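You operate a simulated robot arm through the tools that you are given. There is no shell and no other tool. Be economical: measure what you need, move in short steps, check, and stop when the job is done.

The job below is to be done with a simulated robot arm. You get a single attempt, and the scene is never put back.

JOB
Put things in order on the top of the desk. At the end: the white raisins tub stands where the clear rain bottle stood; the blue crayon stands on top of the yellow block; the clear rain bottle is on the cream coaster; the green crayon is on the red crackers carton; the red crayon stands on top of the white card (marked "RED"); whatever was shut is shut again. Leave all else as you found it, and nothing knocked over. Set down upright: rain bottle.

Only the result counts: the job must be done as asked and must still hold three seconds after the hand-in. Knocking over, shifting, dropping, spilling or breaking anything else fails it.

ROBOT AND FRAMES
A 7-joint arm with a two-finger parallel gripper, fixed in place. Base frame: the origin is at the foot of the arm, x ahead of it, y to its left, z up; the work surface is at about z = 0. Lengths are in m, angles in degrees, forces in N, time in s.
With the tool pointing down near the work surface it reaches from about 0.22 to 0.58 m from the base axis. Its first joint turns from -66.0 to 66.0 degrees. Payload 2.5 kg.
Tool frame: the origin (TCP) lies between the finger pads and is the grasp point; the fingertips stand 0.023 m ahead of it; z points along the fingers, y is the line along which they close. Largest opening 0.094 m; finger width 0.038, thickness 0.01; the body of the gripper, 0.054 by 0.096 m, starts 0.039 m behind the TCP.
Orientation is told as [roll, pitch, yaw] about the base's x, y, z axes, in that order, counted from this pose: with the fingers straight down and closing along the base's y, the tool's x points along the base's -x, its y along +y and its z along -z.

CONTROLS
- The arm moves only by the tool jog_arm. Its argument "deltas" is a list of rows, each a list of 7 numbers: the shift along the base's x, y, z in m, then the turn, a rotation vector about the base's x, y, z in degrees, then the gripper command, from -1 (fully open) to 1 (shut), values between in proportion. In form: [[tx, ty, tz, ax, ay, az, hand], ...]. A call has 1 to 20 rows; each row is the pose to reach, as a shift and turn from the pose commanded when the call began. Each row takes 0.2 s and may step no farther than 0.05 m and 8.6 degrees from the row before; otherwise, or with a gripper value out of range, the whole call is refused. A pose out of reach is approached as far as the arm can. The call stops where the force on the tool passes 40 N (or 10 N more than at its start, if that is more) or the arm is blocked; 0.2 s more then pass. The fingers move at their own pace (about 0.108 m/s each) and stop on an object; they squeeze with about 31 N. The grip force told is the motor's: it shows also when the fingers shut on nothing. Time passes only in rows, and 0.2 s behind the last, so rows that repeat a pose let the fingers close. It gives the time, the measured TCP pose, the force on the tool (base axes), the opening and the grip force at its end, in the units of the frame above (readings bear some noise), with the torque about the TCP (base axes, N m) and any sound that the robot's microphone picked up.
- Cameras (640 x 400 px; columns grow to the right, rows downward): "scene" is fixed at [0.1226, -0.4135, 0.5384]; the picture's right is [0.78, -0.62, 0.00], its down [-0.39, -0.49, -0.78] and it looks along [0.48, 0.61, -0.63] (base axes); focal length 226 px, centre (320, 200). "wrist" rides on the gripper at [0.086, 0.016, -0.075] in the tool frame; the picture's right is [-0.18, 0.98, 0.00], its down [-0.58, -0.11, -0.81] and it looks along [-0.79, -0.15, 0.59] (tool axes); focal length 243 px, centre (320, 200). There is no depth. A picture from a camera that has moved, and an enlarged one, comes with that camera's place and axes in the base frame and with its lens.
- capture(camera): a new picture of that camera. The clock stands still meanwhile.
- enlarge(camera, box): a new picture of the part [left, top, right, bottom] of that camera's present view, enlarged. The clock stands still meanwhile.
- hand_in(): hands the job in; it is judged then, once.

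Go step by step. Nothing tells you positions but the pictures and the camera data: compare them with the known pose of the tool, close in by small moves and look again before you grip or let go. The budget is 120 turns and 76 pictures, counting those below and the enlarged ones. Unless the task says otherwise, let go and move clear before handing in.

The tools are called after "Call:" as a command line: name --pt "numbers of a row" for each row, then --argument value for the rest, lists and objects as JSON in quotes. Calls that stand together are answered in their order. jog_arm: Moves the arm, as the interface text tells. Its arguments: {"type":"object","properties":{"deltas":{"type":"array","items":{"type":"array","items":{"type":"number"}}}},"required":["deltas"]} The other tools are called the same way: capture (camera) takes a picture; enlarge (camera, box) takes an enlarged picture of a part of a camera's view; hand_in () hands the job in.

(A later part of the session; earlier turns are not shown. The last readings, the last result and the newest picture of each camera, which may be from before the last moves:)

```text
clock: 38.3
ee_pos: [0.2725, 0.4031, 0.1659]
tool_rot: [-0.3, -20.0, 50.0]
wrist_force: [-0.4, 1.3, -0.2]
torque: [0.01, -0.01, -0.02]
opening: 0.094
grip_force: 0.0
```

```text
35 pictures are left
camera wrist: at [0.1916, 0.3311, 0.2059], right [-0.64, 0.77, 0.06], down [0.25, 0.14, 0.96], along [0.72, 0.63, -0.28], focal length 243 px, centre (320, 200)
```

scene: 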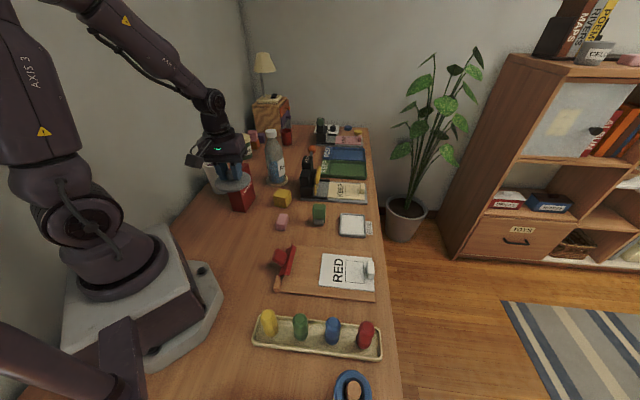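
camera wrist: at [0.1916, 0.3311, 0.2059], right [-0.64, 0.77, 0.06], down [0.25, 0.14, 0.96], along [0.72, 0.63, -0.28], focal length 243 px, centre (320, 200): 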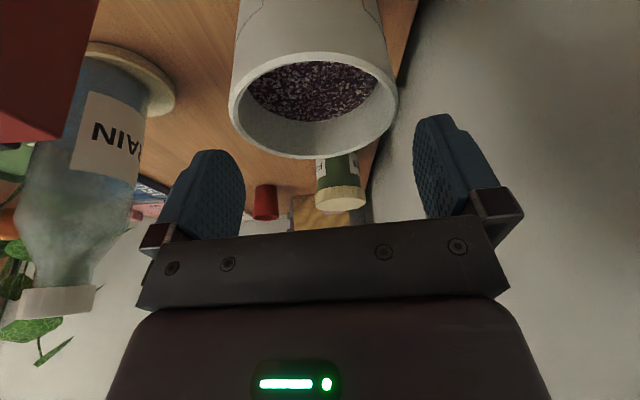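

Centre agrees within ~1–2 mm. I'll descend in small steps until the fingertips pass the rim, and check forces.

Call:
jog_arm --pt "0.0018 0.0 -0.01 0 0 0 -1" --pt "0.0018 0.0 -0.02 0 0 0 -1" --pt "0.0018 0.0 -0.028 0 0 0 -1" --pt "0.0018 0.0 -0.034 0 0 0 -1" --pt "0.0018 0.0 -0.034 0 0 0 -1"

Call:
capture --camera "wrist"

Call:
enlarge --camera "scene" --box '[185, 130, 265, 210]'

```text
clock: 39.5
ee_pos: [0.2737, 0.4028, 0.1316]
tool_rot: [-0.3, -19.9, 50.0]
wrist_force: [-0.7, -0.3, 0.6]
torque: [0.01, 0.0, 0.01]
opening: 0.0941
grip_force: 0.0
```

```text
34 pictures are left
camera wrist: at [0.1936, 0.3312, 0.1716], right [-0.64, 0.77, 0.06], down [0.26, 0.14, 0.96], along [0.72, 0.63, -0.29], focal length 243 px, centre (320, 200)
```

wrist: 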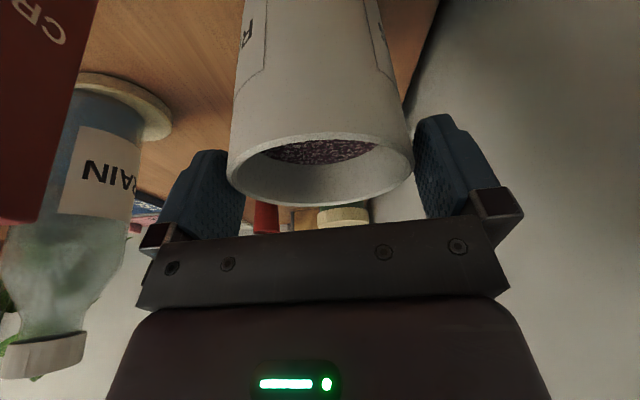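

```text
5.00 times, centred on (225, 170) of scene
camera zoom: at [0.1226, -0.4135, 0.5384], right [0.78, -0.62, 0.0], down [-0.39, -0.49, -0.78], along [0.48, 0.61, -0.63], focal length 1129 px, centre (795, 350)
```

zoom: 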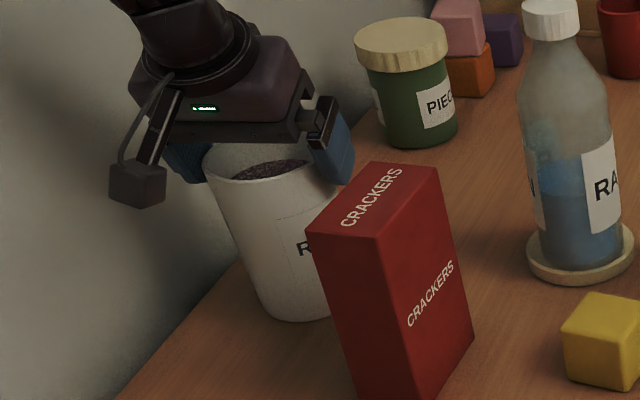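

Both fingers straddle the rim without contact. Descend the rest and close gently.

Call:
jog_arm --pt "0 0 -0.01 0 0 0 -1" --pt "0 0 -0.02 0 0 0 -1" --pt "0 0 -0.026 0 0 0 -1" --pt "0 0 -0.026 0 0 0 -0.9" --pt "0 0 -0.026 0 0 0 -0.7" --pt "0 0 -0.026 0 0 0 0" --pt "0 0 -0.026 0 0 0 1" --pt "0 0 -0.026 0 0 0 1" --pt "0 0 -0.026 0 0 0 1"

Call:
enlarge --camera "scene" --box '[185, 130, 265, 210]'

```text
clock: 41.5
ee_pos: [0.2752, 0.4024, 0.1065]
tool_rot: [-0.3, -19.9, 50.0]
wrist_force: [-0.2, 0.4, 0.5]
torque: [-0.05, -0.07, 0.05]
opening: 0.0874
grip_force: 31.1
```

```text
5.00 times, centred on (225, 170) of scene
camera zoom: at [0.1226, -0.4135, 0.5384], right [0.78, -0.62, 0.0], down [-0.39, -0.49, -0.78], along [0.48, 0.61, -0.63], focal length 1129 px, centre (795, 350)
```

zoom: 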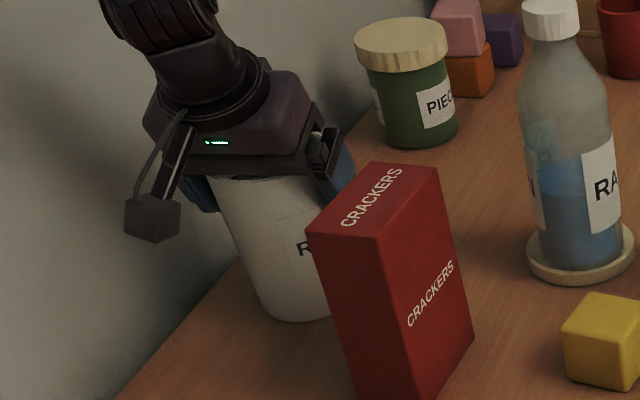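

The tub is firmly gripped (0.087). I'll lift 35 mm and carry it slowly to where the bottle stood, (0.420,0.462).

Call:
jog_arm --pt "0 0 0.008 0 0 0 1" --pt "0 0 0.02 0 0 0 1" --pt "0 0 0.033 0 0 0 1" --pt "0.012 0.004 0.035 0 0 0 1" --pt "0.028 0.011 0.035 0 0 0 1" --pt "0.045 0.018 0.035 0 0 0 1" --pt "0.062 0.025 0.035 0 0 0 1" --pt "0.08 0.032 0.035 0 0 0 1" --pt "0.1 0.04 0.035 0 0 0 1" --pt "0.118 0.048 0.035 0 0 0 1" --pt "0.134 0.055 0.035 0 0 0 1" --pt "0.142 0.058 0.035 0 0 0 1" --pt "0.145 0.0595 0.035 0 0 0 1" --pt "0.145 0.0595 0.035 0 0 0 1"

Call:
enlarge --camera "scene" --box '[195, 100, 315, 220]'

Call:
capture --camera "wrist"

```text
clock: 44.5
ee_pos: [0.4196, 0.461, 0.141]
tool_rot: [-0.1, -19.9, 49.9]
wrist_force: [-0.3, 1.0, -3.4]
torque: [-0.01, 0.0, 0.01]
opening: 0.0874
grip_force: 31.0
```

```text
3.33 times, centred on (255, 160) of scene
camera zoom: at [0.1226, -0.4135, 0.5384], right [0.78, -0.62, 0.0], down [-0.39, -0.49, -0.78], along [0.48, 0.61, -0.63], focal length 753 px, centre (537, 333)
```

zoom: 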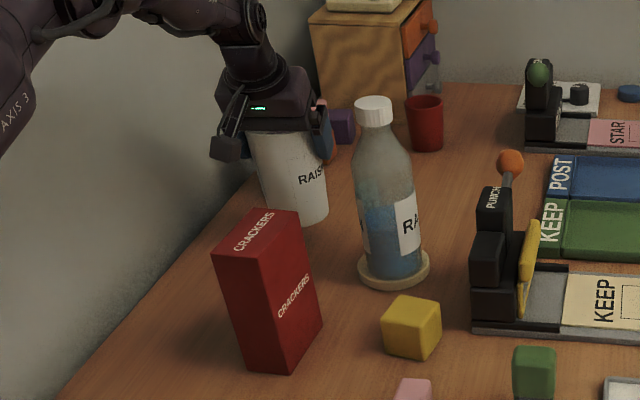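

```text
30 pictures are left
camera wrist: at [0.3392, 0.3902, 0.1814], right [-0.64, 0.77, 0.06], down [0.26, 0.14, 0.96], along [0.72, 0.63, -0.29], focal length 243 px, centre (320, 200)
```

wrist: 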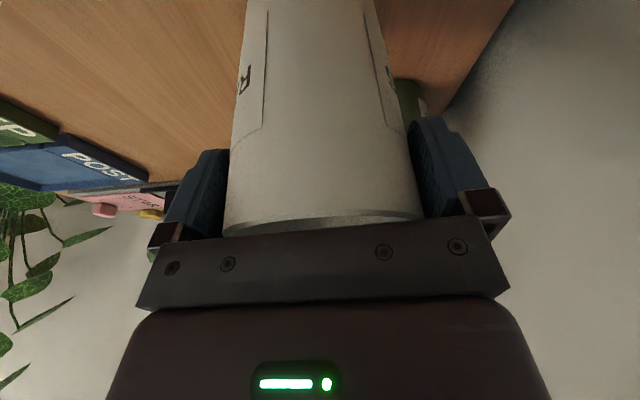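

The tub is over the spot, upright. Lower it to the desk.

Call:
jog_arm --pt "0 0 -0.01 0 0 0 1" --pt "0 0 -0.02 0 0 0 1" --pt "0 0 -0.028 0 0 0 1" --pt "0 0 -0.032 0 0 0 1" --pt "0 0 -0.034 0 0 0 1" --pt "0 0 -0.034 0 0 0 1"

```text
clock: 45.9
ee_pos: [0.4213, 0.4611, 0.1074]
tool_rot: [-0.4, -20.0, 50.1]
wrist_force: [0.2, -0.2, -3.0]
torque: [-0.03, 0.01, 0.01]
opening: 0.0873
grip_force: 30.7
```

Still bearing its weight (−3 N); lower a couple of millimetres more.

Call:
jog_arm --pt "0 0 -0.001 0 0 0 1" --pt "0 0 -0.002 0 0 0 1" --pt "0 0 -0.003 0 0 0 1" --pt "0 0 -0.003 0 0 0 1"

```text
clock: 46.9
ee_pos: [0.4205, 0.4621, 0.1056]
tool_rot: [-0.3, -20.2, 50.0]
wrist_force: [-0.7, -5.9, 15.5]
torque: [-0.28, 0.2, -0.12]
opening: 0.0872
grip_force: 30.9
```

It is on the desk. Relieve slightly, open and rise straight up.

Call:
jog_arm --pt "0 0 0.001 0 0 0 1" --pt "0 0 0.001 0 0 0 0" --pt "0 0 0.001 0 0 0 -0.9" --pt "0 0 0.001 0 0 0 -1" --pt "0 0 0.001 0 0 0 -1" --pt "0 0 0.01 0 0 0 -1" --pt "0 0 0.025 0 0 0 -1" --pt "0 0 0.045 0 0 0 -1" --pt "0 0 0.08 0 0 0 -1" --pt "0 0 0.12 0 0 0 -1" --pt "0 0 0.12 0 0 0 -1"

Call:
capture --camera "wrist"

Call:
enlarge --camera "scene" --box '[195, 100, 315, 220]'

```text
clock: 49.3
ee_pos: [0.4172, 0.4609, 0.2245]
tool_rot: [-0.3, -19.9, 50.1]
wrist_force: [0.3, -0.6, 0.7]
torque: [-0.03, 0.03, 0.02]
opening: 0.0938
grip_force: 0.1
```

```text
29 pictures are left
camera wrist: at [0.3387, 0.39, 0.2648], right [-0.64, 0.76, 0.06], down [0.26, 0.14, 0.96], along [0.72, 0.63, -0.29], focal length 243 px, centre (320, 200)
```

wrist: 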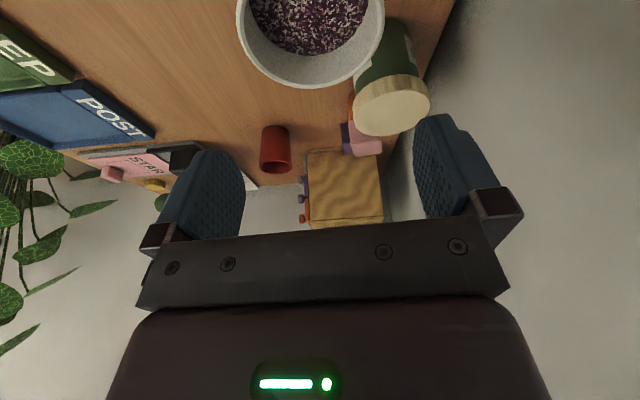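

```text
3.33 times, centred on (255, 160) of scene
camera zoom: at [0.1226, -0.4135, 0.5384], right [0.78, -0.62, 0.0], down [-0.39, -0.49, -0.78], along [0.48, 0.61, -0.63], focal length 753 px, centre (537, 333)
```

zoom: 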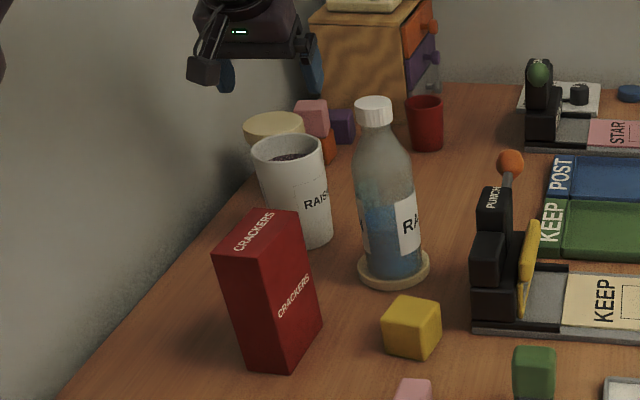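

The tub stands in place. Now I'll return to the lid, keeping the 20° tilt (needed to reach the far spot), and look from above it.

Call:
jog_arm --pt "0 0 0.03 0 0 0 -1" --pt "-0.02 -0.04 0.035 0 0 0 -1" --pt "-0.04 -0.08 0.035 0 0 0 -1" --pt "-0.06 -0.12 0.035 0 0 0 -1" --pt "-0.08 -0.16 0.035 0 0 0 -1" --pt "-0.1 -0.2 0.03 0 0 0 -1" --pt "-0.12 -0.24 0.02 0 0 0 -1" --pt "-0.14 -0.28 0.0 0 0 0 -0.5" --pt "-0.16 -0.32 -0.03 0 0 0 -0.3" --pt "-0.169 -0.3405 -0.07 0 0 0 -0.2" --pt "-0.169 -0.3405 -0.115 0 0 0 -0.2" --pt "-0.169 -0.3405 -0.15 0 0 0 -0.2" --pt "-0.169 -0.3405 -0.15 0 0 0 -0.2"

Call:
capture --camera "wrist"

```text
refused: row 9 steps farther than a row can; nothing moved
```

```text
27 pictures are left
camera wrist: at [0.3387, 0.39, 0.2648], right [-0.64, 0.76, 0.06], down [0.26, 0.14, 0.96], along [0.72, 0.63, -0.29], focal length 243 px, centre (320, 200)
```

wrist: 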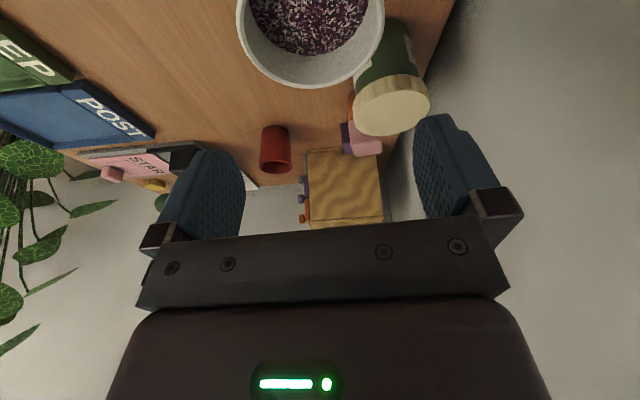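

One row was too large; I'll resend with smaller steps.

Call:
jog_arm --pt "0 0 0.03 0 0 0 -1" --pt "-0.02 -0.04 0.035 0 0 0 -1" --pt "-0.04 -0.08 0.035 0 0 0 -1" --pt "-0.06 -0.12 0.035 0 0 0 -1" --pt "-0.08 -0.16 0.035 0 0 0 -1" --pt "-0.1 -0.2 0.03 0 0 0 -1" --pt "-0.12 -0.24 0.02 0 0 0 -1" --pt "-0.14 -0.28 0.01 0 0 0 -0.5" --pt "-0.155 -0.315 -0.01 0 0 0 -0.3" --pt "-0.169 -0.3405 -0.04 0 0 0 -0.2" --pt "-0.169 -0.3405 -0.08 0 0 0 -0.2" --pt "-0.169 -0.3405 -0.12 0 0 0 -0.2" --pt "-0.169 -0.3405 -0.145 0 0 0 -0.2" --pt "-0.169 -0.3405 -0.145 0 0 0 -0.2"

Call:
capture --camera "wrist"

```text
clock: 52.3
ee_pos: [0.2506, 0.1204, 0.078]
tool_rot: [-0.4, -20.0, 50.0]
wrist_force: [-0.4, -0.2, -0.2]
torque: [0.06, 0.0, 0.06]
opening: 0.0565
grip_force: 0.1
```

```text
26 pictures are left
camera wrist: at [0.1687, 0.05, 0.1177], right [-0.64, 0.77, 0.06], down [0.25, 0.14, 0.96], along [0.72, 0.63, -0.28], focal length 243 px, centre (320, 200)
```

wrist: 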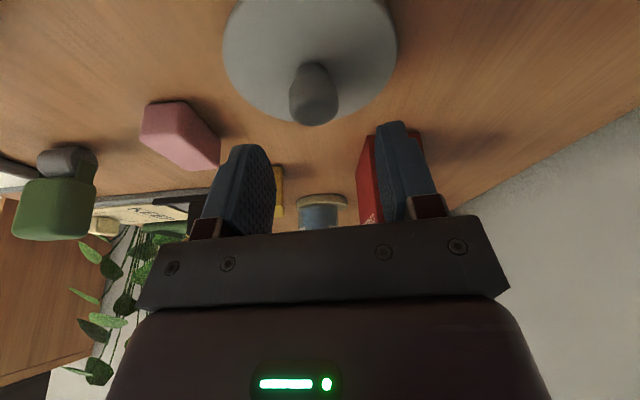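

The lid's knob is about at (0.2505,0.1215), centred. I'll descend, grip the knob and lift slightly.

Call:
jog_arm --pt "0 0.001 -0.012 0 0 0 -0.2" --pt "0 0.001 -0.024 0 0 0 -0.2" --pt "0 0.001 -0.031 0 0 0 -0.2" --pt "0 0.001 -0.035 0 0 0 -0.2" --pt "0 0.001 -0.035 0 0 0 0.3" --pt "0 0.001 -0.035 0 0 0 1" --pt "0 0.001 -0.035 0 0 0 1" --pt "0 0.001 -0.035 0 0 0 1" --pt "0 0.001 -0.035 0 0 0 1"

Call:
jog_arm --pt "0 0 0.01 0 0 0 1" --pt "0 0 0.03 0 0 0 1" --pt "0 0 0.06 0 0 0 1" --pt "0 0 0.06 0 0 0 1"

Call:
capture --camera "wrist"

Call:
enlarge --camera "scene" --box '[190, 160, 300, 250]'

```text
clock: 54.3
ee_pos: [0.2518, 0.122, 0.0435]
tool_rot: [-0.2, -20.0, 50.0]
wrist_force: [0.2, -0.6, -0.8]
torque: [0.0, 0.02, 0.01]
opening: 0.0239
grip_force: 31.4
```

```text
clock: 55.3
ee_pos: [0.2511, 0.1223, 0.1031]
tool_rot: [-0.2, -19.9, 50.0]
wrist_force: [0.1, 0.2, -0.8]
torque: [-0.03, 0.01, -0.01]
opening: 0.0238
grip_force: 30.8
```

```text
25 pictures are left
camera wrist: at [0.1695, 0.0507, 0.1436], right [-0.64, 0.77, 0.06], down [0.26, 0.14, 0.96], along [0.72, 0.63, -0.29], focal length 243 px, centre (320, 200)
```

wrist: 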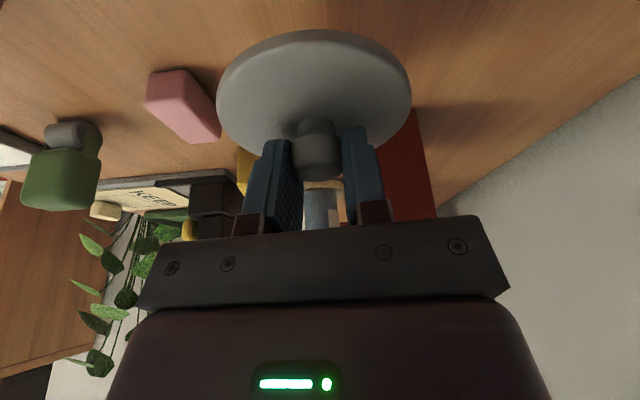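

```text
4.44 times, centred on (245, 205) of scene
camera zoom: at [0.1226, -0.4135, 0.5384], right [0.78, -0.62, 0.0], down [-0.39, -0.49, -0.78], along [0.48, 0.61, -0.63], focal length 1004 px, centre (653, 178)
```

zoom: 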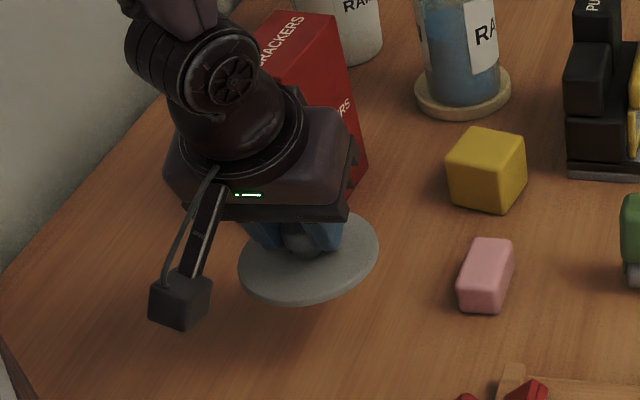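

The lid is held level. Carry it over to above the tub.

Call:
jog_arm --pt "0 0 0.045 0 0 0 1" --pt "0 0 0.09 0 0 0 1" --pt "0 0.01 0.13 0 0 0 1" --pt "0.02 0.045 0.14 0 0 0 1" --pt "0.04 0.085 0.14 0 0 0 1" --pt "0.06 0.125 0.14 0 0 0 1" --pt "0.08 0.165 0.14 0 0 0 1" --pt "0.1 0.205 0.14 0 0 0 1" --pt "0.12 0.245 0.14 0 0 0 1" --pt "0.14 0.285 0.14 0 0 0 1" --pt "0.158 0.32 0.135 0 0 0 1" --pt "0.169 0.34 0.115 0 0 0 1" --pt "0.169 0.34 0.09 0 0 0 1" --pt "0.169 0.34 0.09 0 0 0 1"

Call:
capture --camera "wrist"

Call:
enlarge --camera "scene" --box '[215, 110, 285, 190]'

```text
clock: 58.3
ee_pos: [0.4209, 0.4626, 0.194]
tool_rot: [-0.3, -19.9, 50.0]
wrist_force: [0.7, 0.2, 0.0]
torque: [-0.02, -0.01, -0.02]
opening: 0.0243
grip_force: 31.5
```

```text
23 pictures are left
camera wrist: at [0.3404, 0.3917, 0.2342], right [-0.64, 0.77, 0.06], down [0.26, 0.14, 0.96], along [0.72, 0.63, -0.29], focal length 243 px, centre (320, 200)
```

wrist: 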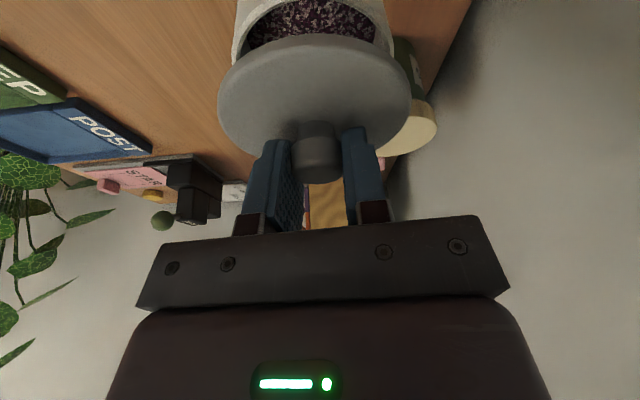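

```text
5.00 times, centred on (250, 150) of scene
camera zoom: at [0.1226, -0.4135, 0.5384], right [0.78, -0.62, 0.0], down [-0.39, -0.49, -0.78], along [0.48, 0.61, -0.63], focal length 1129 px, centre (670, 450)
```

zoom: 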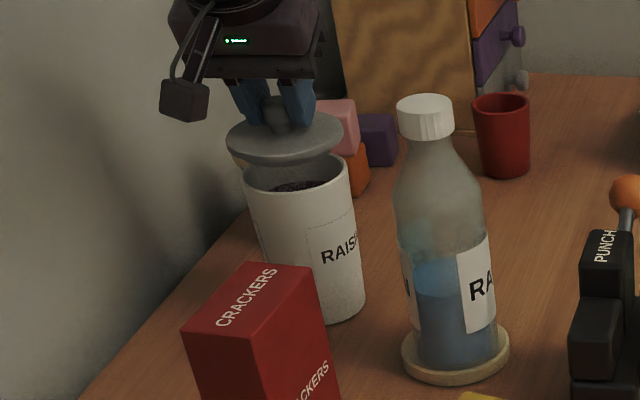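

The lid is lined up over the rim. Lower it gently and listen/feel for seating.

Call:
jog_arm --pt "0 0 -0.008 0 0 0 1" --pt "0 0 -0.016 0 0 0 1" --pt "0 0 -0.02 0 0 0 1" --pt "0 0 -0.024 0 0 0 1" --pt "0 0 -0.027 0 0 0 1" --pt "0 0 -0.027 0 0 0 1"

Call:
enlarge --camera "scene" --box '[215, 110, 285, 190]'

```text
clock: 59.7
ee_pos: [0.4207, 0.4632, 0.171]
tool_rot: [-0.3, -20.6, 50.0]
wrist_force: [-3.3, -4.8, 30.4]
torque: [-0.67, 0.88, 0.1]
opening: 0.0237
grip_force: 31.2
```

```text
5.00 times, centred on (250, 150) of scene
camera zoom: at [0.1225, -0.4136, 0.5383], right [0.78, -0.62, 0.0], down [-0.39, -0.49, -0.78], along [0.48, 0.61, -0.63], focal length 1129 px, centre (670, 450)
```

zoom: 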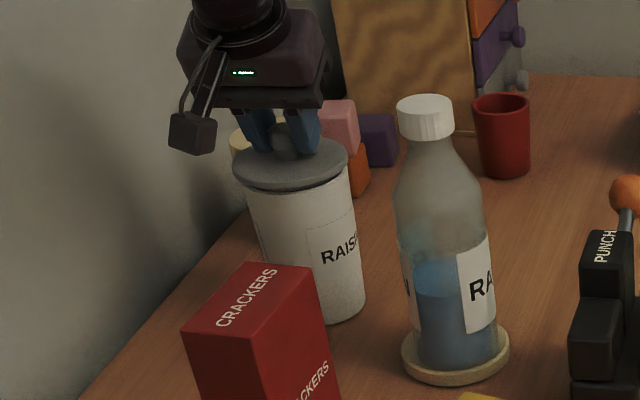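

The lid rests on the rim but the push acts on one side, with no snap yet. I'll let go, then press on the knob's top with closed fingers so it self-levels.

Call:
jog_arm --pt "0 0 0.003 0 0 0 1" --pt "0 0 0.003 0 0 0 0.3" --pt "0 0 0.003 0 0 0 0" --pt "0 0 0.003 0 0 0 0" --pt "0 0 0.015 0 0 0 0" --pt "0 0 0.03 0 0 0 0" --pt "0 0 0.045 0 0 0 1" --pt "0 0 0.045 0 0 0 1" --pt "0 0 0.045 0 0 0 1"

Call:
enlarge --camera "scene" --box '[215, 110, 285, 190]'

Call:
capture --camera "wrist"

```text
clock: 61.7
ee_pos: [0.4192, 0.4615, 0.2122]
tool_rot: [-0.2, -20.0, 50.0]
wrist_force: [-0.1, -0.7, 0.6]
torque: [-0.01, -0.01, 0.0]
opening: 0.0
grip_force: 30.8
```

```text
5.00 times, centred on (250, 150) of scene
camera zoom: at [0.1226, -0.4135, 0.5384], right [0.78, -0.62, 0.0], down [-0.39, -0.49, -0.78], along [0.48, 0.61, -0.63], focal length 1129 px, centre (670, 450)
```

zoom: 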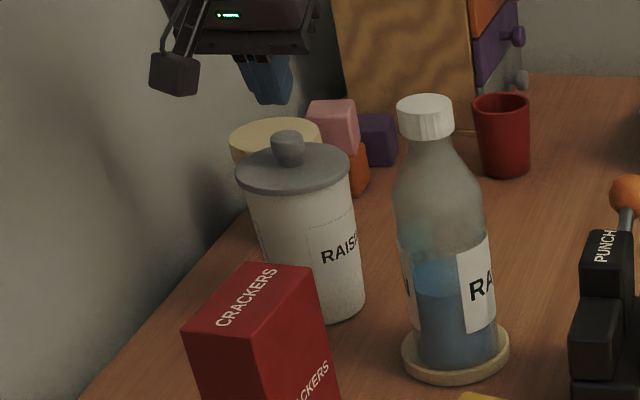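

```text
19 pictures are left
camera wrist: at [0.3388, 0.3913, 0.2526], right [-0.64, 0.77, 0.06], down [0.26, 0.14, 0.96], along [0.72, 0.63, -0.29], focal length 243 px, centre (320, 200)
```

wrist: 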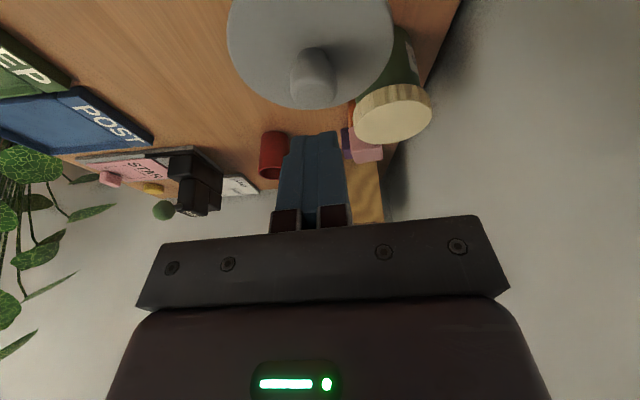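

The lid sits level on the tub. I'll press the knob top down until it snaps or reaches the force limit.

Call:
jog_arm --pt "0.0026 0.003 -0.008 0 0 0 1" --pt "0.0026 0.003 -0.014 0 0 0 1" --pt "0.0026 0.003 -0.018 0 0 0 1" --pt "0.0026 0.003 -0.02 0 0 0 1" --pt "0.0026 0.003 -0.022 0 0 0 1" --pt "0.0026 0.003 -0.024 0 0 0 1" --pt "0.0026 0.003 -0.026 0 0 0 1" --pt "0.0026 0.003 -0.028 0 0 0 1" --pt "0.0026 0.003 -0.03 0 0 0 1" --pt "0.0026 0.003 -0.032 0 0 0 1" --pt "0.0026 0.003 -0.034 0 0 0 1"

```text
clock: 63.6
ee_pos: [0.4239, 0.4667, 0.1908]
tool_rot: [-0.2, -20.8, 50.0]
wrist_force: [0.2, -0.1, 4.0]
torque: [0.0, -0.01, -0.01]
opening: 0.0
grip_force: 31.0
heard: snap
stopped in row 9: the force on the tool passed its limit (the readings are from after the stop); the commanded pose is now the measured one
```

The lid snapped shut. Now I'll rise, straighten the tool, and swing toward the crayon tray.

Call:
jog_arm --pt "0 0 0.03 0 0 0 1" --pt "0 0 0.07 0 0 0 1" --pt "-0.02 -0.02 0.1 -5.1 4.3 0 0" --pt "-0.035 -0.06 0.11 -10.2 8.6 0 -1" --pt "-0.05 -0.1 0.11 -15.9 13.4 0 -1" --pt "-0.065 -0.145 0.11 -15.9 13.4 0 -1" --pt "-0.08 -0.19 0.11 -15.9 13.4 0 -1" --pt "-0.095 -0.235 0.11 -15.9 13.4 0 -1" --pt "-0.11 -0.28 0.11 -15.9 13.4 0 -1" --pt "-0.12 -0.325 0.11 -15.9 13.4 0 -1" --pt "-0.12 -0.325 0.11 -15.9 13.4 0 -1"

Call:
enlarge --camera "scene" --box '[205, 100, 315, 230]'

```text
clock: 66.0
ee_pos: [0.3044, 0.1404, 0.3015]
tool_rot: [-0.2, 0.1, 50.0]
wrist_force: [0.0, -0.3, -0.5]
torque: [0.01, 0.03, 0.03]
opening: 0.094
grip_force: 0.0
```

```text
3.08 times, centred on (260, 165) of scene
camera zoom: at [0.1226, -0.4135, 0.5384], right [0.78, -0.62, 0.0], down [-0.39, -0.49, -0.78], along [0.48, 0.61, -0.63], focal length 695 px, centre (505, 308)
```

zoom: 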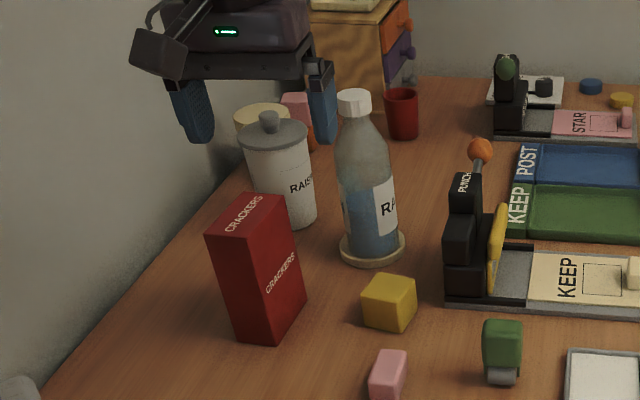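

Tub, bottle and carton all look good. Swing to the crayon tray with yaw −45.

Call:
jog_arm --pt "-0.009 -0.028 -0.003 0 0 -8 -1" --pt "-0.018 -0.057 -0.006 0 0 -16 -1" --pt "-0.026 -0.085 -0.01 0 0 -24 -1" --pt "-0.035 -0.113 -0.013 0 0 -32 -1" --pt "-0.043 -0.142 -0.016 0 0 -40 -1" --pt "-0.052 -0.17 -0.02 0 0 -48 -1" --pt "-0.061 -0.198 -0.023 0 0 -56 -1" --pt "-0.07 -0.227 -0.026 0 0 -64 -1" --pt "-0.078 -0.255 -0.03 0 0 -72 -1" --pt "-0.087 -0.283 -0.033 0 0 -80 -1" --pt "-0.096 -0.312 -0.036 0 0 -88 -1" --pt "-0.104 -0.34 -0.04 0 0 -95 -1" --pt "-0.104 -0.34 -0.04 0 0 -95 -1"

Call:
capture --camera "wrist"

```text
clock: 68.8
ee_pos: [0.1984, -0.1998, 0.2603]
tool_rot: [-0.1, 0.1, -45.2]
wrist_force: [-0.2, -0.2, -0.5]
torque: [0.0, -0.01, -0.04]
opening: 0.0937
grip_force: 0.1
```

```text
17 pictures are left
camera wrist: at [0.1506, -0.1263, 0.3348], right [0.83, 0.56, 0.0], down [0.34, -0.49, 0.81], along [0.45, -0.67, -0.59], focal length 243 px, centre (320, 200)
```

wrist: 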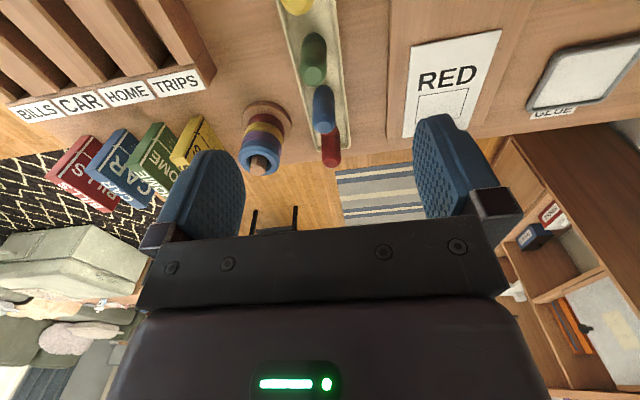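

The crayons stand upright; I estimate blue at (0.2555,−0.281), green at (0.213,−0.235), red at (0.303,−0.328). Move above blue and check.

Call:
jog_arm --pt "0.02 -0.028 -0.02 0 0 0 -1" --pt "0.04 -0.056 -0.05 0 0 0 -1" --pt "0.057 -0.081 -0.08 0 0 0 -1" --pt "0.057 -0.081 -0.12 0 0 0 -0.5" --pt "0.057 -0.081 -0.12 0 0 0 -0.4" --pt "0.057 -0.081 -0.12 0 0 0 -0.4"

Call:
capture --camera "wrist"

```text
clock: 70.2
ee_pos: [0.2592, -0.2805, 0.1418]
tool_rot: [-0.2, 0.0, -45.1]
wrist_force: [0.3, 0.0, -1.0]
torque: [-0.01, 0.02, 0.02]
opening: 0.0656
grip_force: 0.1
```

```text
16 pictures are left
camera wrist: at [0.2094, -0.2075, 0.2159], right [0.83, 0.56, 0.0], down [0.34, -0.49, 0.81], along [0.45, -0.67, -0.59], focal length 243 px, centre (320, 200)
```

wrist: 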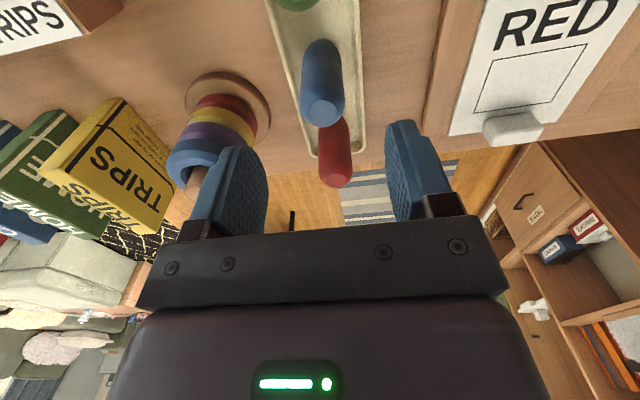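

Blue is centred near (0.2575,−0.282). Descend, grip its upper half, and lift.

Call:
jog_arm --pt "-0.0017 -0.0015 -0.03 0 0 0 -0.4" --pt "-0.0017 -0.0015 -0.06 0 0 0 -0.4" --pt "-0.0017 -0.0015 -0.085 0 0 0 -0.4" --pt "-0.0017 -0.0015 -0.085 0 0 0 0.3" --pt "-0.0017 -0.0015 -0.085 0 0 0 1" --pt "-0.0017 -0.0015 -0.085 0 0 0 1" --pt "-0.0017 -0.0015 -0.085 0 0 0 1" --pt "-0.0017 -0.0015 -0.085 0 0 0 1"

Call:
jog_arm --pt "0 0 0.02 0 0 0 1" --pt "0 0 0.06 0 0 0 1" --pt "0 0 0.1 0 0 0 1" --pt "0 0 0.1 0 0 0 1"

Call:
capture --camera "scene"

```text
clock: 72.0
ee_pos: [0.2552, -0.2806, 0.0561]
tool_rot: [-0.1, 0.1, -45.0]
wrist_force: [0.2, 0.8, 0.3]
torque: [0.02, 0.0, -0.04]
opening: 0.0297
grip_force: 31.1
```

```text
clock: 73.0
ee_pos: [0.2541, -0.2803, 0.1548]
tool_rot: [-0.2, 0.2, -44.9]
wrist_force: [0.1, -0.7, -0.1]
torque: [0.0, -0.02, -0.03]
opening: 0.0298
grip_force: 30.7
```

```text
15 pictures are left
```

scene: 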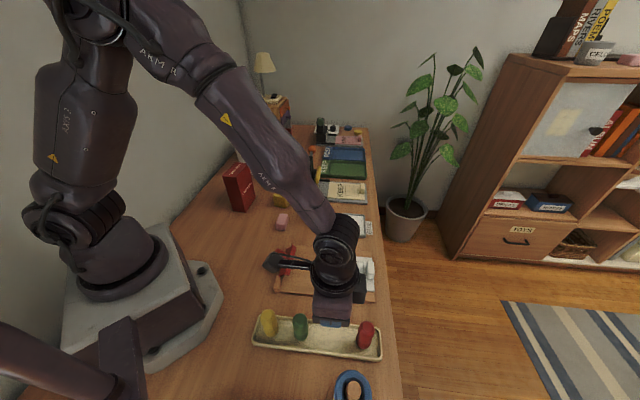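

Blue is held and the others undisturbed. Yellow block top I place at (0.420,0.182,0.04). Carry blue over, turning yaw to 0.

Call:
jog_arm --pt "0 0 0.03 0 0 4 1" --pt "0.01 0.035 0.045 0 0 8 1" --pt "0.025 0.075 0.045 0 0 12 1" --pt "0.04 0.115 0.045 0 0 16 1" --pt "0.055 0.155 0.045 0 0 20 1" --pt "0.07 0.195 0.045 0 0 24 1" --pt "0.085 0.235 0.045 0 0 28 1" --pt "0.1 0.275 0.045 0 0 32 1" --pt "0.115 0.315 0.045 0 0 36 1" --pt "0.13 0.355 0.045 0 0 40 1" --pt "0.143 0.395 0.045 0 0 45 1" --pt "0.155 0.43 0.04 0 0 45 1" --pt "0.166 0.4625 0.025 0 0 45 1" --pt "0.166 0.4625 0.005 0 0 45 1" --pt "0.166 0.4625 -0.02 0 0 45 1" --pt "0.166 0.4625 -0.02 0 0 45 1"

Call:
enlarge --camera "scene" --box '[250, 150, 330, 230]'

Call:
capture --camera "wrist"

```text
clock: 76.4
ee_pos: [0.4198, 0.1821, 0.1344]
tool_rot: [-0.2, 0.1, 0.0]
wrist_force: [0.4, -0.8, -0.3]
torque: [0.02, -0.01, -0.02]
opening: 0.0298
grip_force: 30.6
```

```text
5.00 times, centred on (290, 190) of scene
camera zoom: at [0.1226, -0.4135, 0.5384], right [0.78, -0.62, 0.0], down [-0.39, -0.49, -0.78], along [0.48, 0.61, -0.63], focal length 1129 px, centre (470, 250)
```

zoom: 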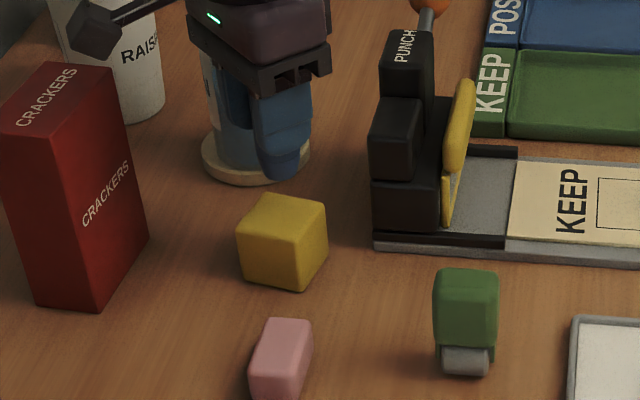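

```text
13 pictures are left
camera wrist: at [0.335, 0.1989, 0.2086], right [0.18, 0.98, 0.0], down [0.58, -0.11, 0.81], along [0.79, -0.15, -0.59], focal length 243 px, centre (320, 200)
```

wrist: 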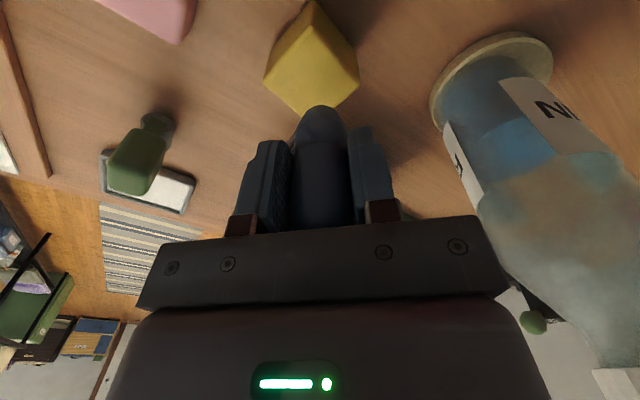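

The block's top centre is about (0.418,0.1775), z≈0.045. Shift slightly and lower the crayon gently until contact.

Call:
jog_arm --pt "-0.0018 -0.0046 -0.01 0 0 0 1" --pt "-0.0018 -0.0046 -0.024 0 0 0 1" --pt "-0.0018 -0.0046 -0.03 0 0 0 1" --pt "-0.0018 -0.0046 -0.033 0 0 0 1" --pt "-0.0018 -0.0046 -0.033 0 0 0 1"

Call:
enlarge --camera "scene" --box '[260, 160, 310, 220]'

```text
clock: 77.6
ee_pos: [0.4188, 0.1786, 0.1026]
tool_rot: [-0.1, 0.1, 0.1]
wrist_force: [-2.8, -2.0, 17.5]
torque: [-0.2, 0.08, -0.02]
opening: 0.0297
grip_force: 31.0
```

```text
6.67 times, centred on (285, 190) of scene
camera zoom: at [0.1225, -0.4135, 0.5384], right [0.78, -0.62, 0.0], down [-0.39, -0.49, -0.78], along [0.48, 0.61, -0.63], focal length 1505 px, centre (553, 267)
```

zoom: 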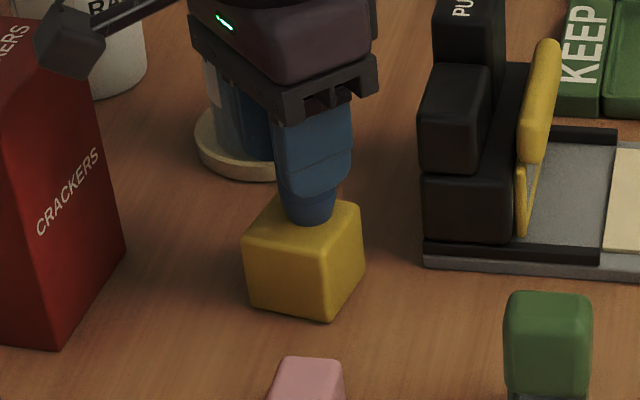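

Blue stands on the block. Relieve, release and rise.

Call:
jog_arm --pt "0 0 0.0015 0 0 0 1" --pt "0 0 0.0015 0 0 0 0.2" --pt "0 0 0.0015 0 0 0 0" --pt "0 0 0.0015 0 0 0 -0.3" --pt "0 0 0.0015 0 0 0 -0.3" --pt "0 0 0.02 0 0 0 -0.3" --pt "0 0 0.05 0 0 0 -0.3" --pt "0 0 0.09 0 0 0 -0.3" --pt "0 0 0.1 0 0 0 -0.3"

Call:
enlarge --camera "scene" --box '[220, 140, 330, 240]'

```text
clock: 79.6
ee_pos: [0.4186, 0.1764, 0.2032]
tool_rot: [-0.2, 0.1, 0.1]
wrist_force: [0.6, 0.2, -0.7]
torque: [0.01, 0.01, 0.04]
opening: 0.061
grip_force: 0.0
```

```text
4.00 times, centred on (275, 190) of scene
camera zoom: at [0.1226, -0.4135, 0.5384], right [0.78, -0.62, 0.0], down [-0.39, -0.49, -0.78], along [0.48, 0.61, -0.63], focal length 903 px, centre (500, 240)
```

zoom: 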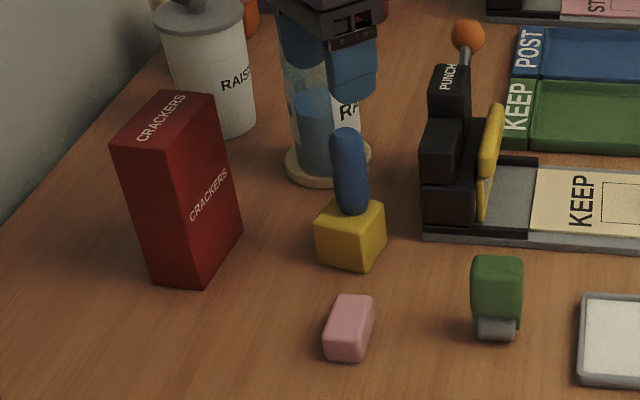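

Blue is standing stably on the yellow block. Next, swing back above the green crayon.

Call:
jog_arm --pt "0 -0.02 0.015 0 0 -4 -0.3" --pt "-0.018 -0.06 0.02 0 0 -8 -0.3" --pt "-0.038 -0.1 0.02 0 0 -12 -0.3" --pt "-0.058 -0.14 0.02 0 0 -16 -0.3" --pt "-0.078 -0.18 0.02 0 0 -20 -0.3" --pt "-0.098 -0.22 0.02 0 0 -24 -0.3" --pt "-0.118 -0.26 0.02 0 0 -28 -0.3" --pt "-0.138 -0.3 0.02 0 0 -33 -0.3" --pt "-0.158 -0.34 0.01 0 0 -38 -0.3" --pt "-0.18 -0.38 -0.01 0 0 -42 -0.3" --pt "-0.204 -0.4134 -0.035 0 0 -45 -0.3" --pt "-0.204 -0.4134 -0.063 0 0 -45 -0.3" --pt "-0.204 -0.4134 -0.063 0 0 -45 -0.3"

Call:
capture --camera "wrist"

```text
clock: 82.4
ee_pos: [0.2136, -0.2383, 0.1392]
tool_rot: [-0.2, 0.1, -45.0]
wrist_force: [0.8, 0.1, -0.3]
torque: [-0.02, -0.02, 0.01]
opening: 0.0611
grip_force: 0.0
```

```text
10 pictures are left
camera wrist: at [0.1662, -0.1644, 0.2142], right [0.83, 0.56, 0.0], down [0.34, -0.49, 0.81], along [0.45, -0.67, -0.59], focal length 243 px, centre (320, 200)
```

wrist: 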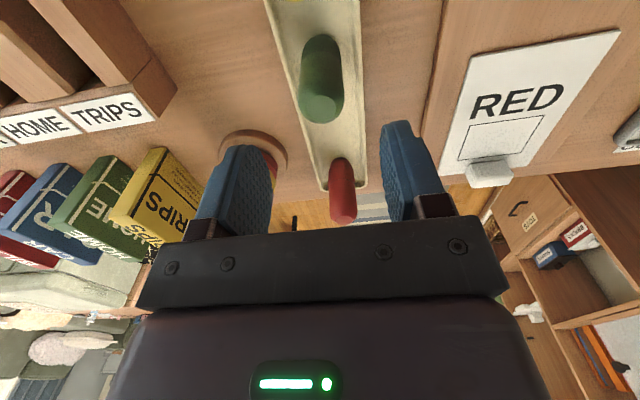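

Green is centred just like blue was. Descend, grip, and lift.

Call:
jog_arm --pt "-0.0005 -0.0005 -0.03 0 0 0 -0.3" --pt "-0.0005 -0.0005 -0.06 0 0 0 -0.3" --pt "-0.0005 -0.0005 -0.083 0 0 0 -0.3" --pt "-0.0005 -0.0005 -0.083 0 0 0 0.3" --pt "-0.0005 -0.0005 -0.083 0 0 0 1" --pt "-0.0005 -0.0005 -0.083 0 0 0 1" --pt "-0.0005 -0.0005 -0.083 0 0 0 1" --pt "-0.0005 -0.0005 -0.06 0 0 0 1" --pt "-0.0005 -0.0005 -0.02 0 0 0 1" --pt "-0.0005 -0.0005 0.03 0 0 0 1" --pt "-0.0005 -0.0005 0.08 0 0 0 1" --pt "-0.0005 -0.0005 0.12 0 0 0 1" --pt "-0.0005 -0.0005 0.12 0 0 0 1"

```text
clock: 85.2
ee_pos: [0.2126, -0.2369, 0.2586]
tool_rot: [-0.2, 0.3, -44.9]
wrist_force: [0.6, 0.2, -0.8]
torque: [0.0, 0.03, -0.03]
opening: 0.0298
grip_force: 31.1
```

Green is held. Carry it high to above the carton's top centre (0.3035,0.261).

Call:
jog_arm --pt "0.007 0.04 0.01 0 0 5.5 1" --pt "0.014 0.08 0.02 0 0 11 1" --pt "0.022 0.12 0.025 0 0 16.5 1" --pt "0.03 0.16 0.025 0 0 22 1" --pt "0.038 0.2 0.025 0 0 27.5 1" --pt "0.046 0.24 0.025 0 0 33 1" --pt "0.054 0.28 0.025 0 0 38.5 1" --pt "0.062 0.32 0.025 0 0 44 1" --pt "0.069 0.36 0.025 0 0 49.5 1" --pt "0.076 0.4 0.025 0 0 55 1" --pt "0.083 0.44 0.02 0 0 60 1" --pt "0.088 0.475 0.01 0 0 65 1" --pt "0.091 0.498 -0.01 0 0 65 1" --pt "0.091 0.498 -0.03 0 0 65 1" --pt "0.091 0.498 -0.03 0 0 65 1"

Call:
capture --camera "wrist"

Call:
enlarge --camera "scene" --box '[205, 130, 295, 220]'

```text
clock: 88.4
ee_pos: [0.3063, 0.2619, 0.2292]
tool_rot: [-0.2, 0.0, 20.0]
wrist_force: [0.7, -0.6, -0.1]
torque: [-0.01, -0.03, 0.0]
opening: 0.0298
grip_force: 30.6
```

```text
9 pictures are left
camera wrist: at [0.2206, 0.2479, 0.3026], right [-0.16, 0.99, 0.0], down [0.58, 0.1, 0.81], along [0.79, 0.13, -0.59], focal length 243 px, centre (320, 200)
```

wrist: 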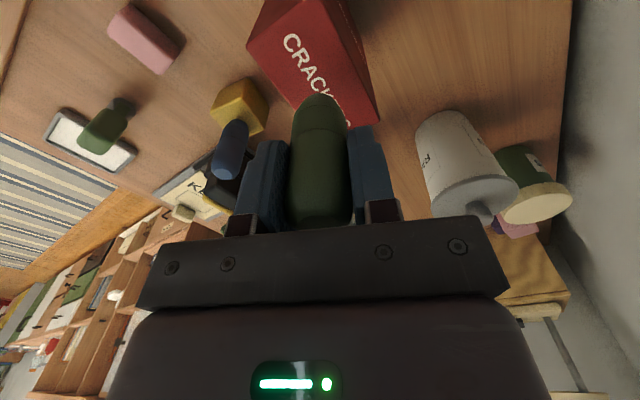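

```text
4.44 times, centred on (250, 175) of scene
camera zoom: at [0.1226, -0.4135, 0.5384], right [0.78, -0.62, 0.0], down [-0.39, -0.49, -0.78], along [0.48, 0.61, -0.63], focal length 1004 px, centre (631, 311)
```

zoom: 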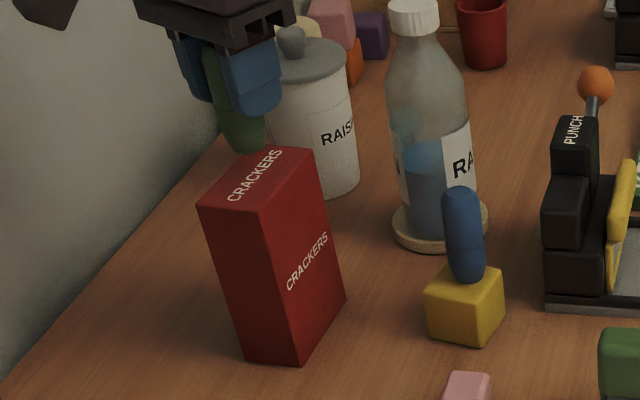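

The crayon is well over the carton's top centre. Lower gently to contact.

Call:
jog_arm --pt "-0.002 -0.001 -0.01 0 0 0 1" --pt "-0.002 -0.001 -0.018 0 0 0 1" --pt "-0.002 -0.001 -0.021 0 0 0 1" --pt "-0.002 -0.001 -0.023 0 0 0 1" --pt "-0.002 -0.001 -0.023 0 0 0 1"

```text
clock: 89.6
ee_pos: [0.3034, 0.2596, 0.2055]
tool_rot: [-0.1, 0.1, 20.0]
wrist_force: [-1.1, -0.5, -0.2]
torque: [0.02, 0.0, 0.01]
opening: 0.0299
grip_force: 31.3
```

Call:
jog_arm --pt "0 0 -0.001 0 0 0 1" --pt "0 0 -0.002 0 0 0 1" --pt "0 0 -0.003 0 0 0 1" --pt "0 0 -0.003 0 0 0 1"

```text
clock: 90.6
ee_pos: [0.3039, 0.2594, 0.2039]
tool_rot: [-0.2, 0.0, 19.9]
wrist_force: [-1.4, -1.1, 13.5]
torque: [-0.17, 0.11, 0.0]
opening: 0.0295
grip_force: 30.8
```

Contact made (13.5 N). Relieve, release and rise.

Call:
jog_arm --pt "0 0 0.0012 0 0 0 1" --pt "0 0 0.0012 0 0 0 0.2" --pt "0 0 0.0012 0 0 0 0" --pt "0 0 0.0012 0 0 0 -0.3" --pt "0 0 0.0012 0 0 0 -0.3" --pt "0 0 0.02 0 0 0 -0.3" --pt "0 0 0.05 0 0 0 -0.3" --pt "0 0 0.09 0 0 0 -0.3" --pt "0 0 0.09 0 0 0 -0.3"

Call:
enlarge --camera "scene" --box '[205, 110, 305, 220]'

```text
clock: 92.6
ee_pos: [0.3035, 0.2623, 0.2963]
tool_rot: [-0.2, 0.1, 19.9]
wrist_force: [0.0, 0.4, -0.5]
torque: [-0.01, 0.0, 0.0]
opening: 0.0611
grip_force: 0.0
```

```text
3.64 times, centred on (255, 165) of scene
camera zoom: at [0.1226, -0.4135, 0.5384], right [0.78, -0.62, 0.0], down [-0.39, -0.49, -0.78], along [0.48, 0.61, -0.63], focal length 821 px, centre (556, 327)
```

zoom: 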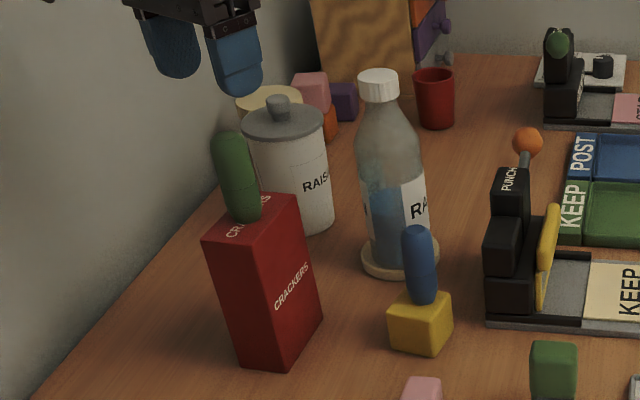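

Green stands on the carton. Now swing to the red crayon near (0.3025,−0.327).

Call:
jog_arm --pt "0 -0.045 0 0 0 -5 -0.3" --pt "0 -0.09 0 0 0 -10 -0.3" --pt "0 -0.135 0 0 0 -15 -0.3" --pt "0 -0.18 0 0 0 -20 -0.3" --pt "0 -0.225 0 0 0 -25 -0.3" --pt "0 -0.27 0 0 0 -30 -0.3" --pt "0 -0.315 0 0 0 -35 -0.3" --pt "0 -0.36 0 0 0 -40 -0.3" --pt "0 -0.405 -0.01 0 0 -45 -0.3" --pt "0 -0.445 -0.02 0 0 -50 -0.3" --pt "0 -0.485 -0.04 0 0 -55 -0.3" --pt "0 -0.52 -0.065 0 0 -60 -0.3" --pt "0 -0.555 -0.095 0 0 -65 -0.3" --pt "-0.001 -0.589 -0.125 0 0 -65 -0.3" --pt "-0.001 -0.589 -0.156 0 0 -65 -0.3" --pt "-0.001 -0.589 -0.156 0 0 -65 -0.3"

Call:
capture --camera "wrist"

```text
clock: 96.0
ee_pos: [0.3024, -0.3287, 0.1373]
tool_rot: [-0.2, 0.0, -45.0]
wrist_force: [0.1, 0.0, 0.7]
torque: [0.02, 0.01, -0.04]
opening: 0.0613
grip_force: 0.0
```

```text
6 pictures are left
camera wrist: at [0.254, -0.256, 0.2106], right [0.83, 0.56, 0.0], down [0.34, -0.49, 0.81], along [0.45, -0.67, -0.59], focal length 243 px, centre (320, 200)
```

wrist: 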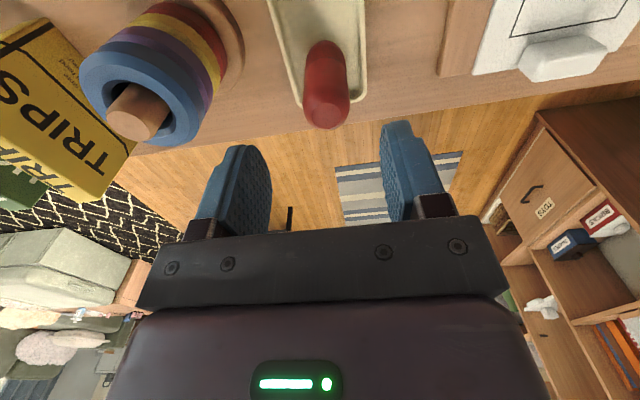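

Red is a few mm ahead-right of the tool. Shift, descend, grip and lift.

Call:
jog_arm --pt "0.0035 -0.0015 -0.03 0 0 0 -0.3" --pt "0.0035 -0.0015 -0.06 0 0 0 -0.3" --pt "0.0035 -0.0015 -0.081 0 0 0 -0.3" --pt "0.0035 -0.0015 -0.081 0 0 0 0.3" --pt "0.0035 -0.0015 -0.081 0 0 0 1" --pt "0.0035 -0.0015 -0.081 0 0 0 1" --pt "0.0035 -0.0015 -0.081 0 0 0 1" --pt "0.0035 -0.0015 -0.06 0 0 0 1" --pt "0.0035 -0.0015 -0.02 0 0 0 1" --pt "0.0035 -0.0015 0.02 0 0 0 1" --pt "0.0035 -0.0015 0.02 0 0 0 1"

```text
clock: 98.4
ee_pos: [0.3063, -0.33, 0.1558]
tool_rot: [-0.2, 0.2, -44.9]
wrist_force: [0.0, 0.2, -0.1]
torque: [-0.02, 0.0, -0.02]
opening: 0.0298
grip_force: 30.6
```

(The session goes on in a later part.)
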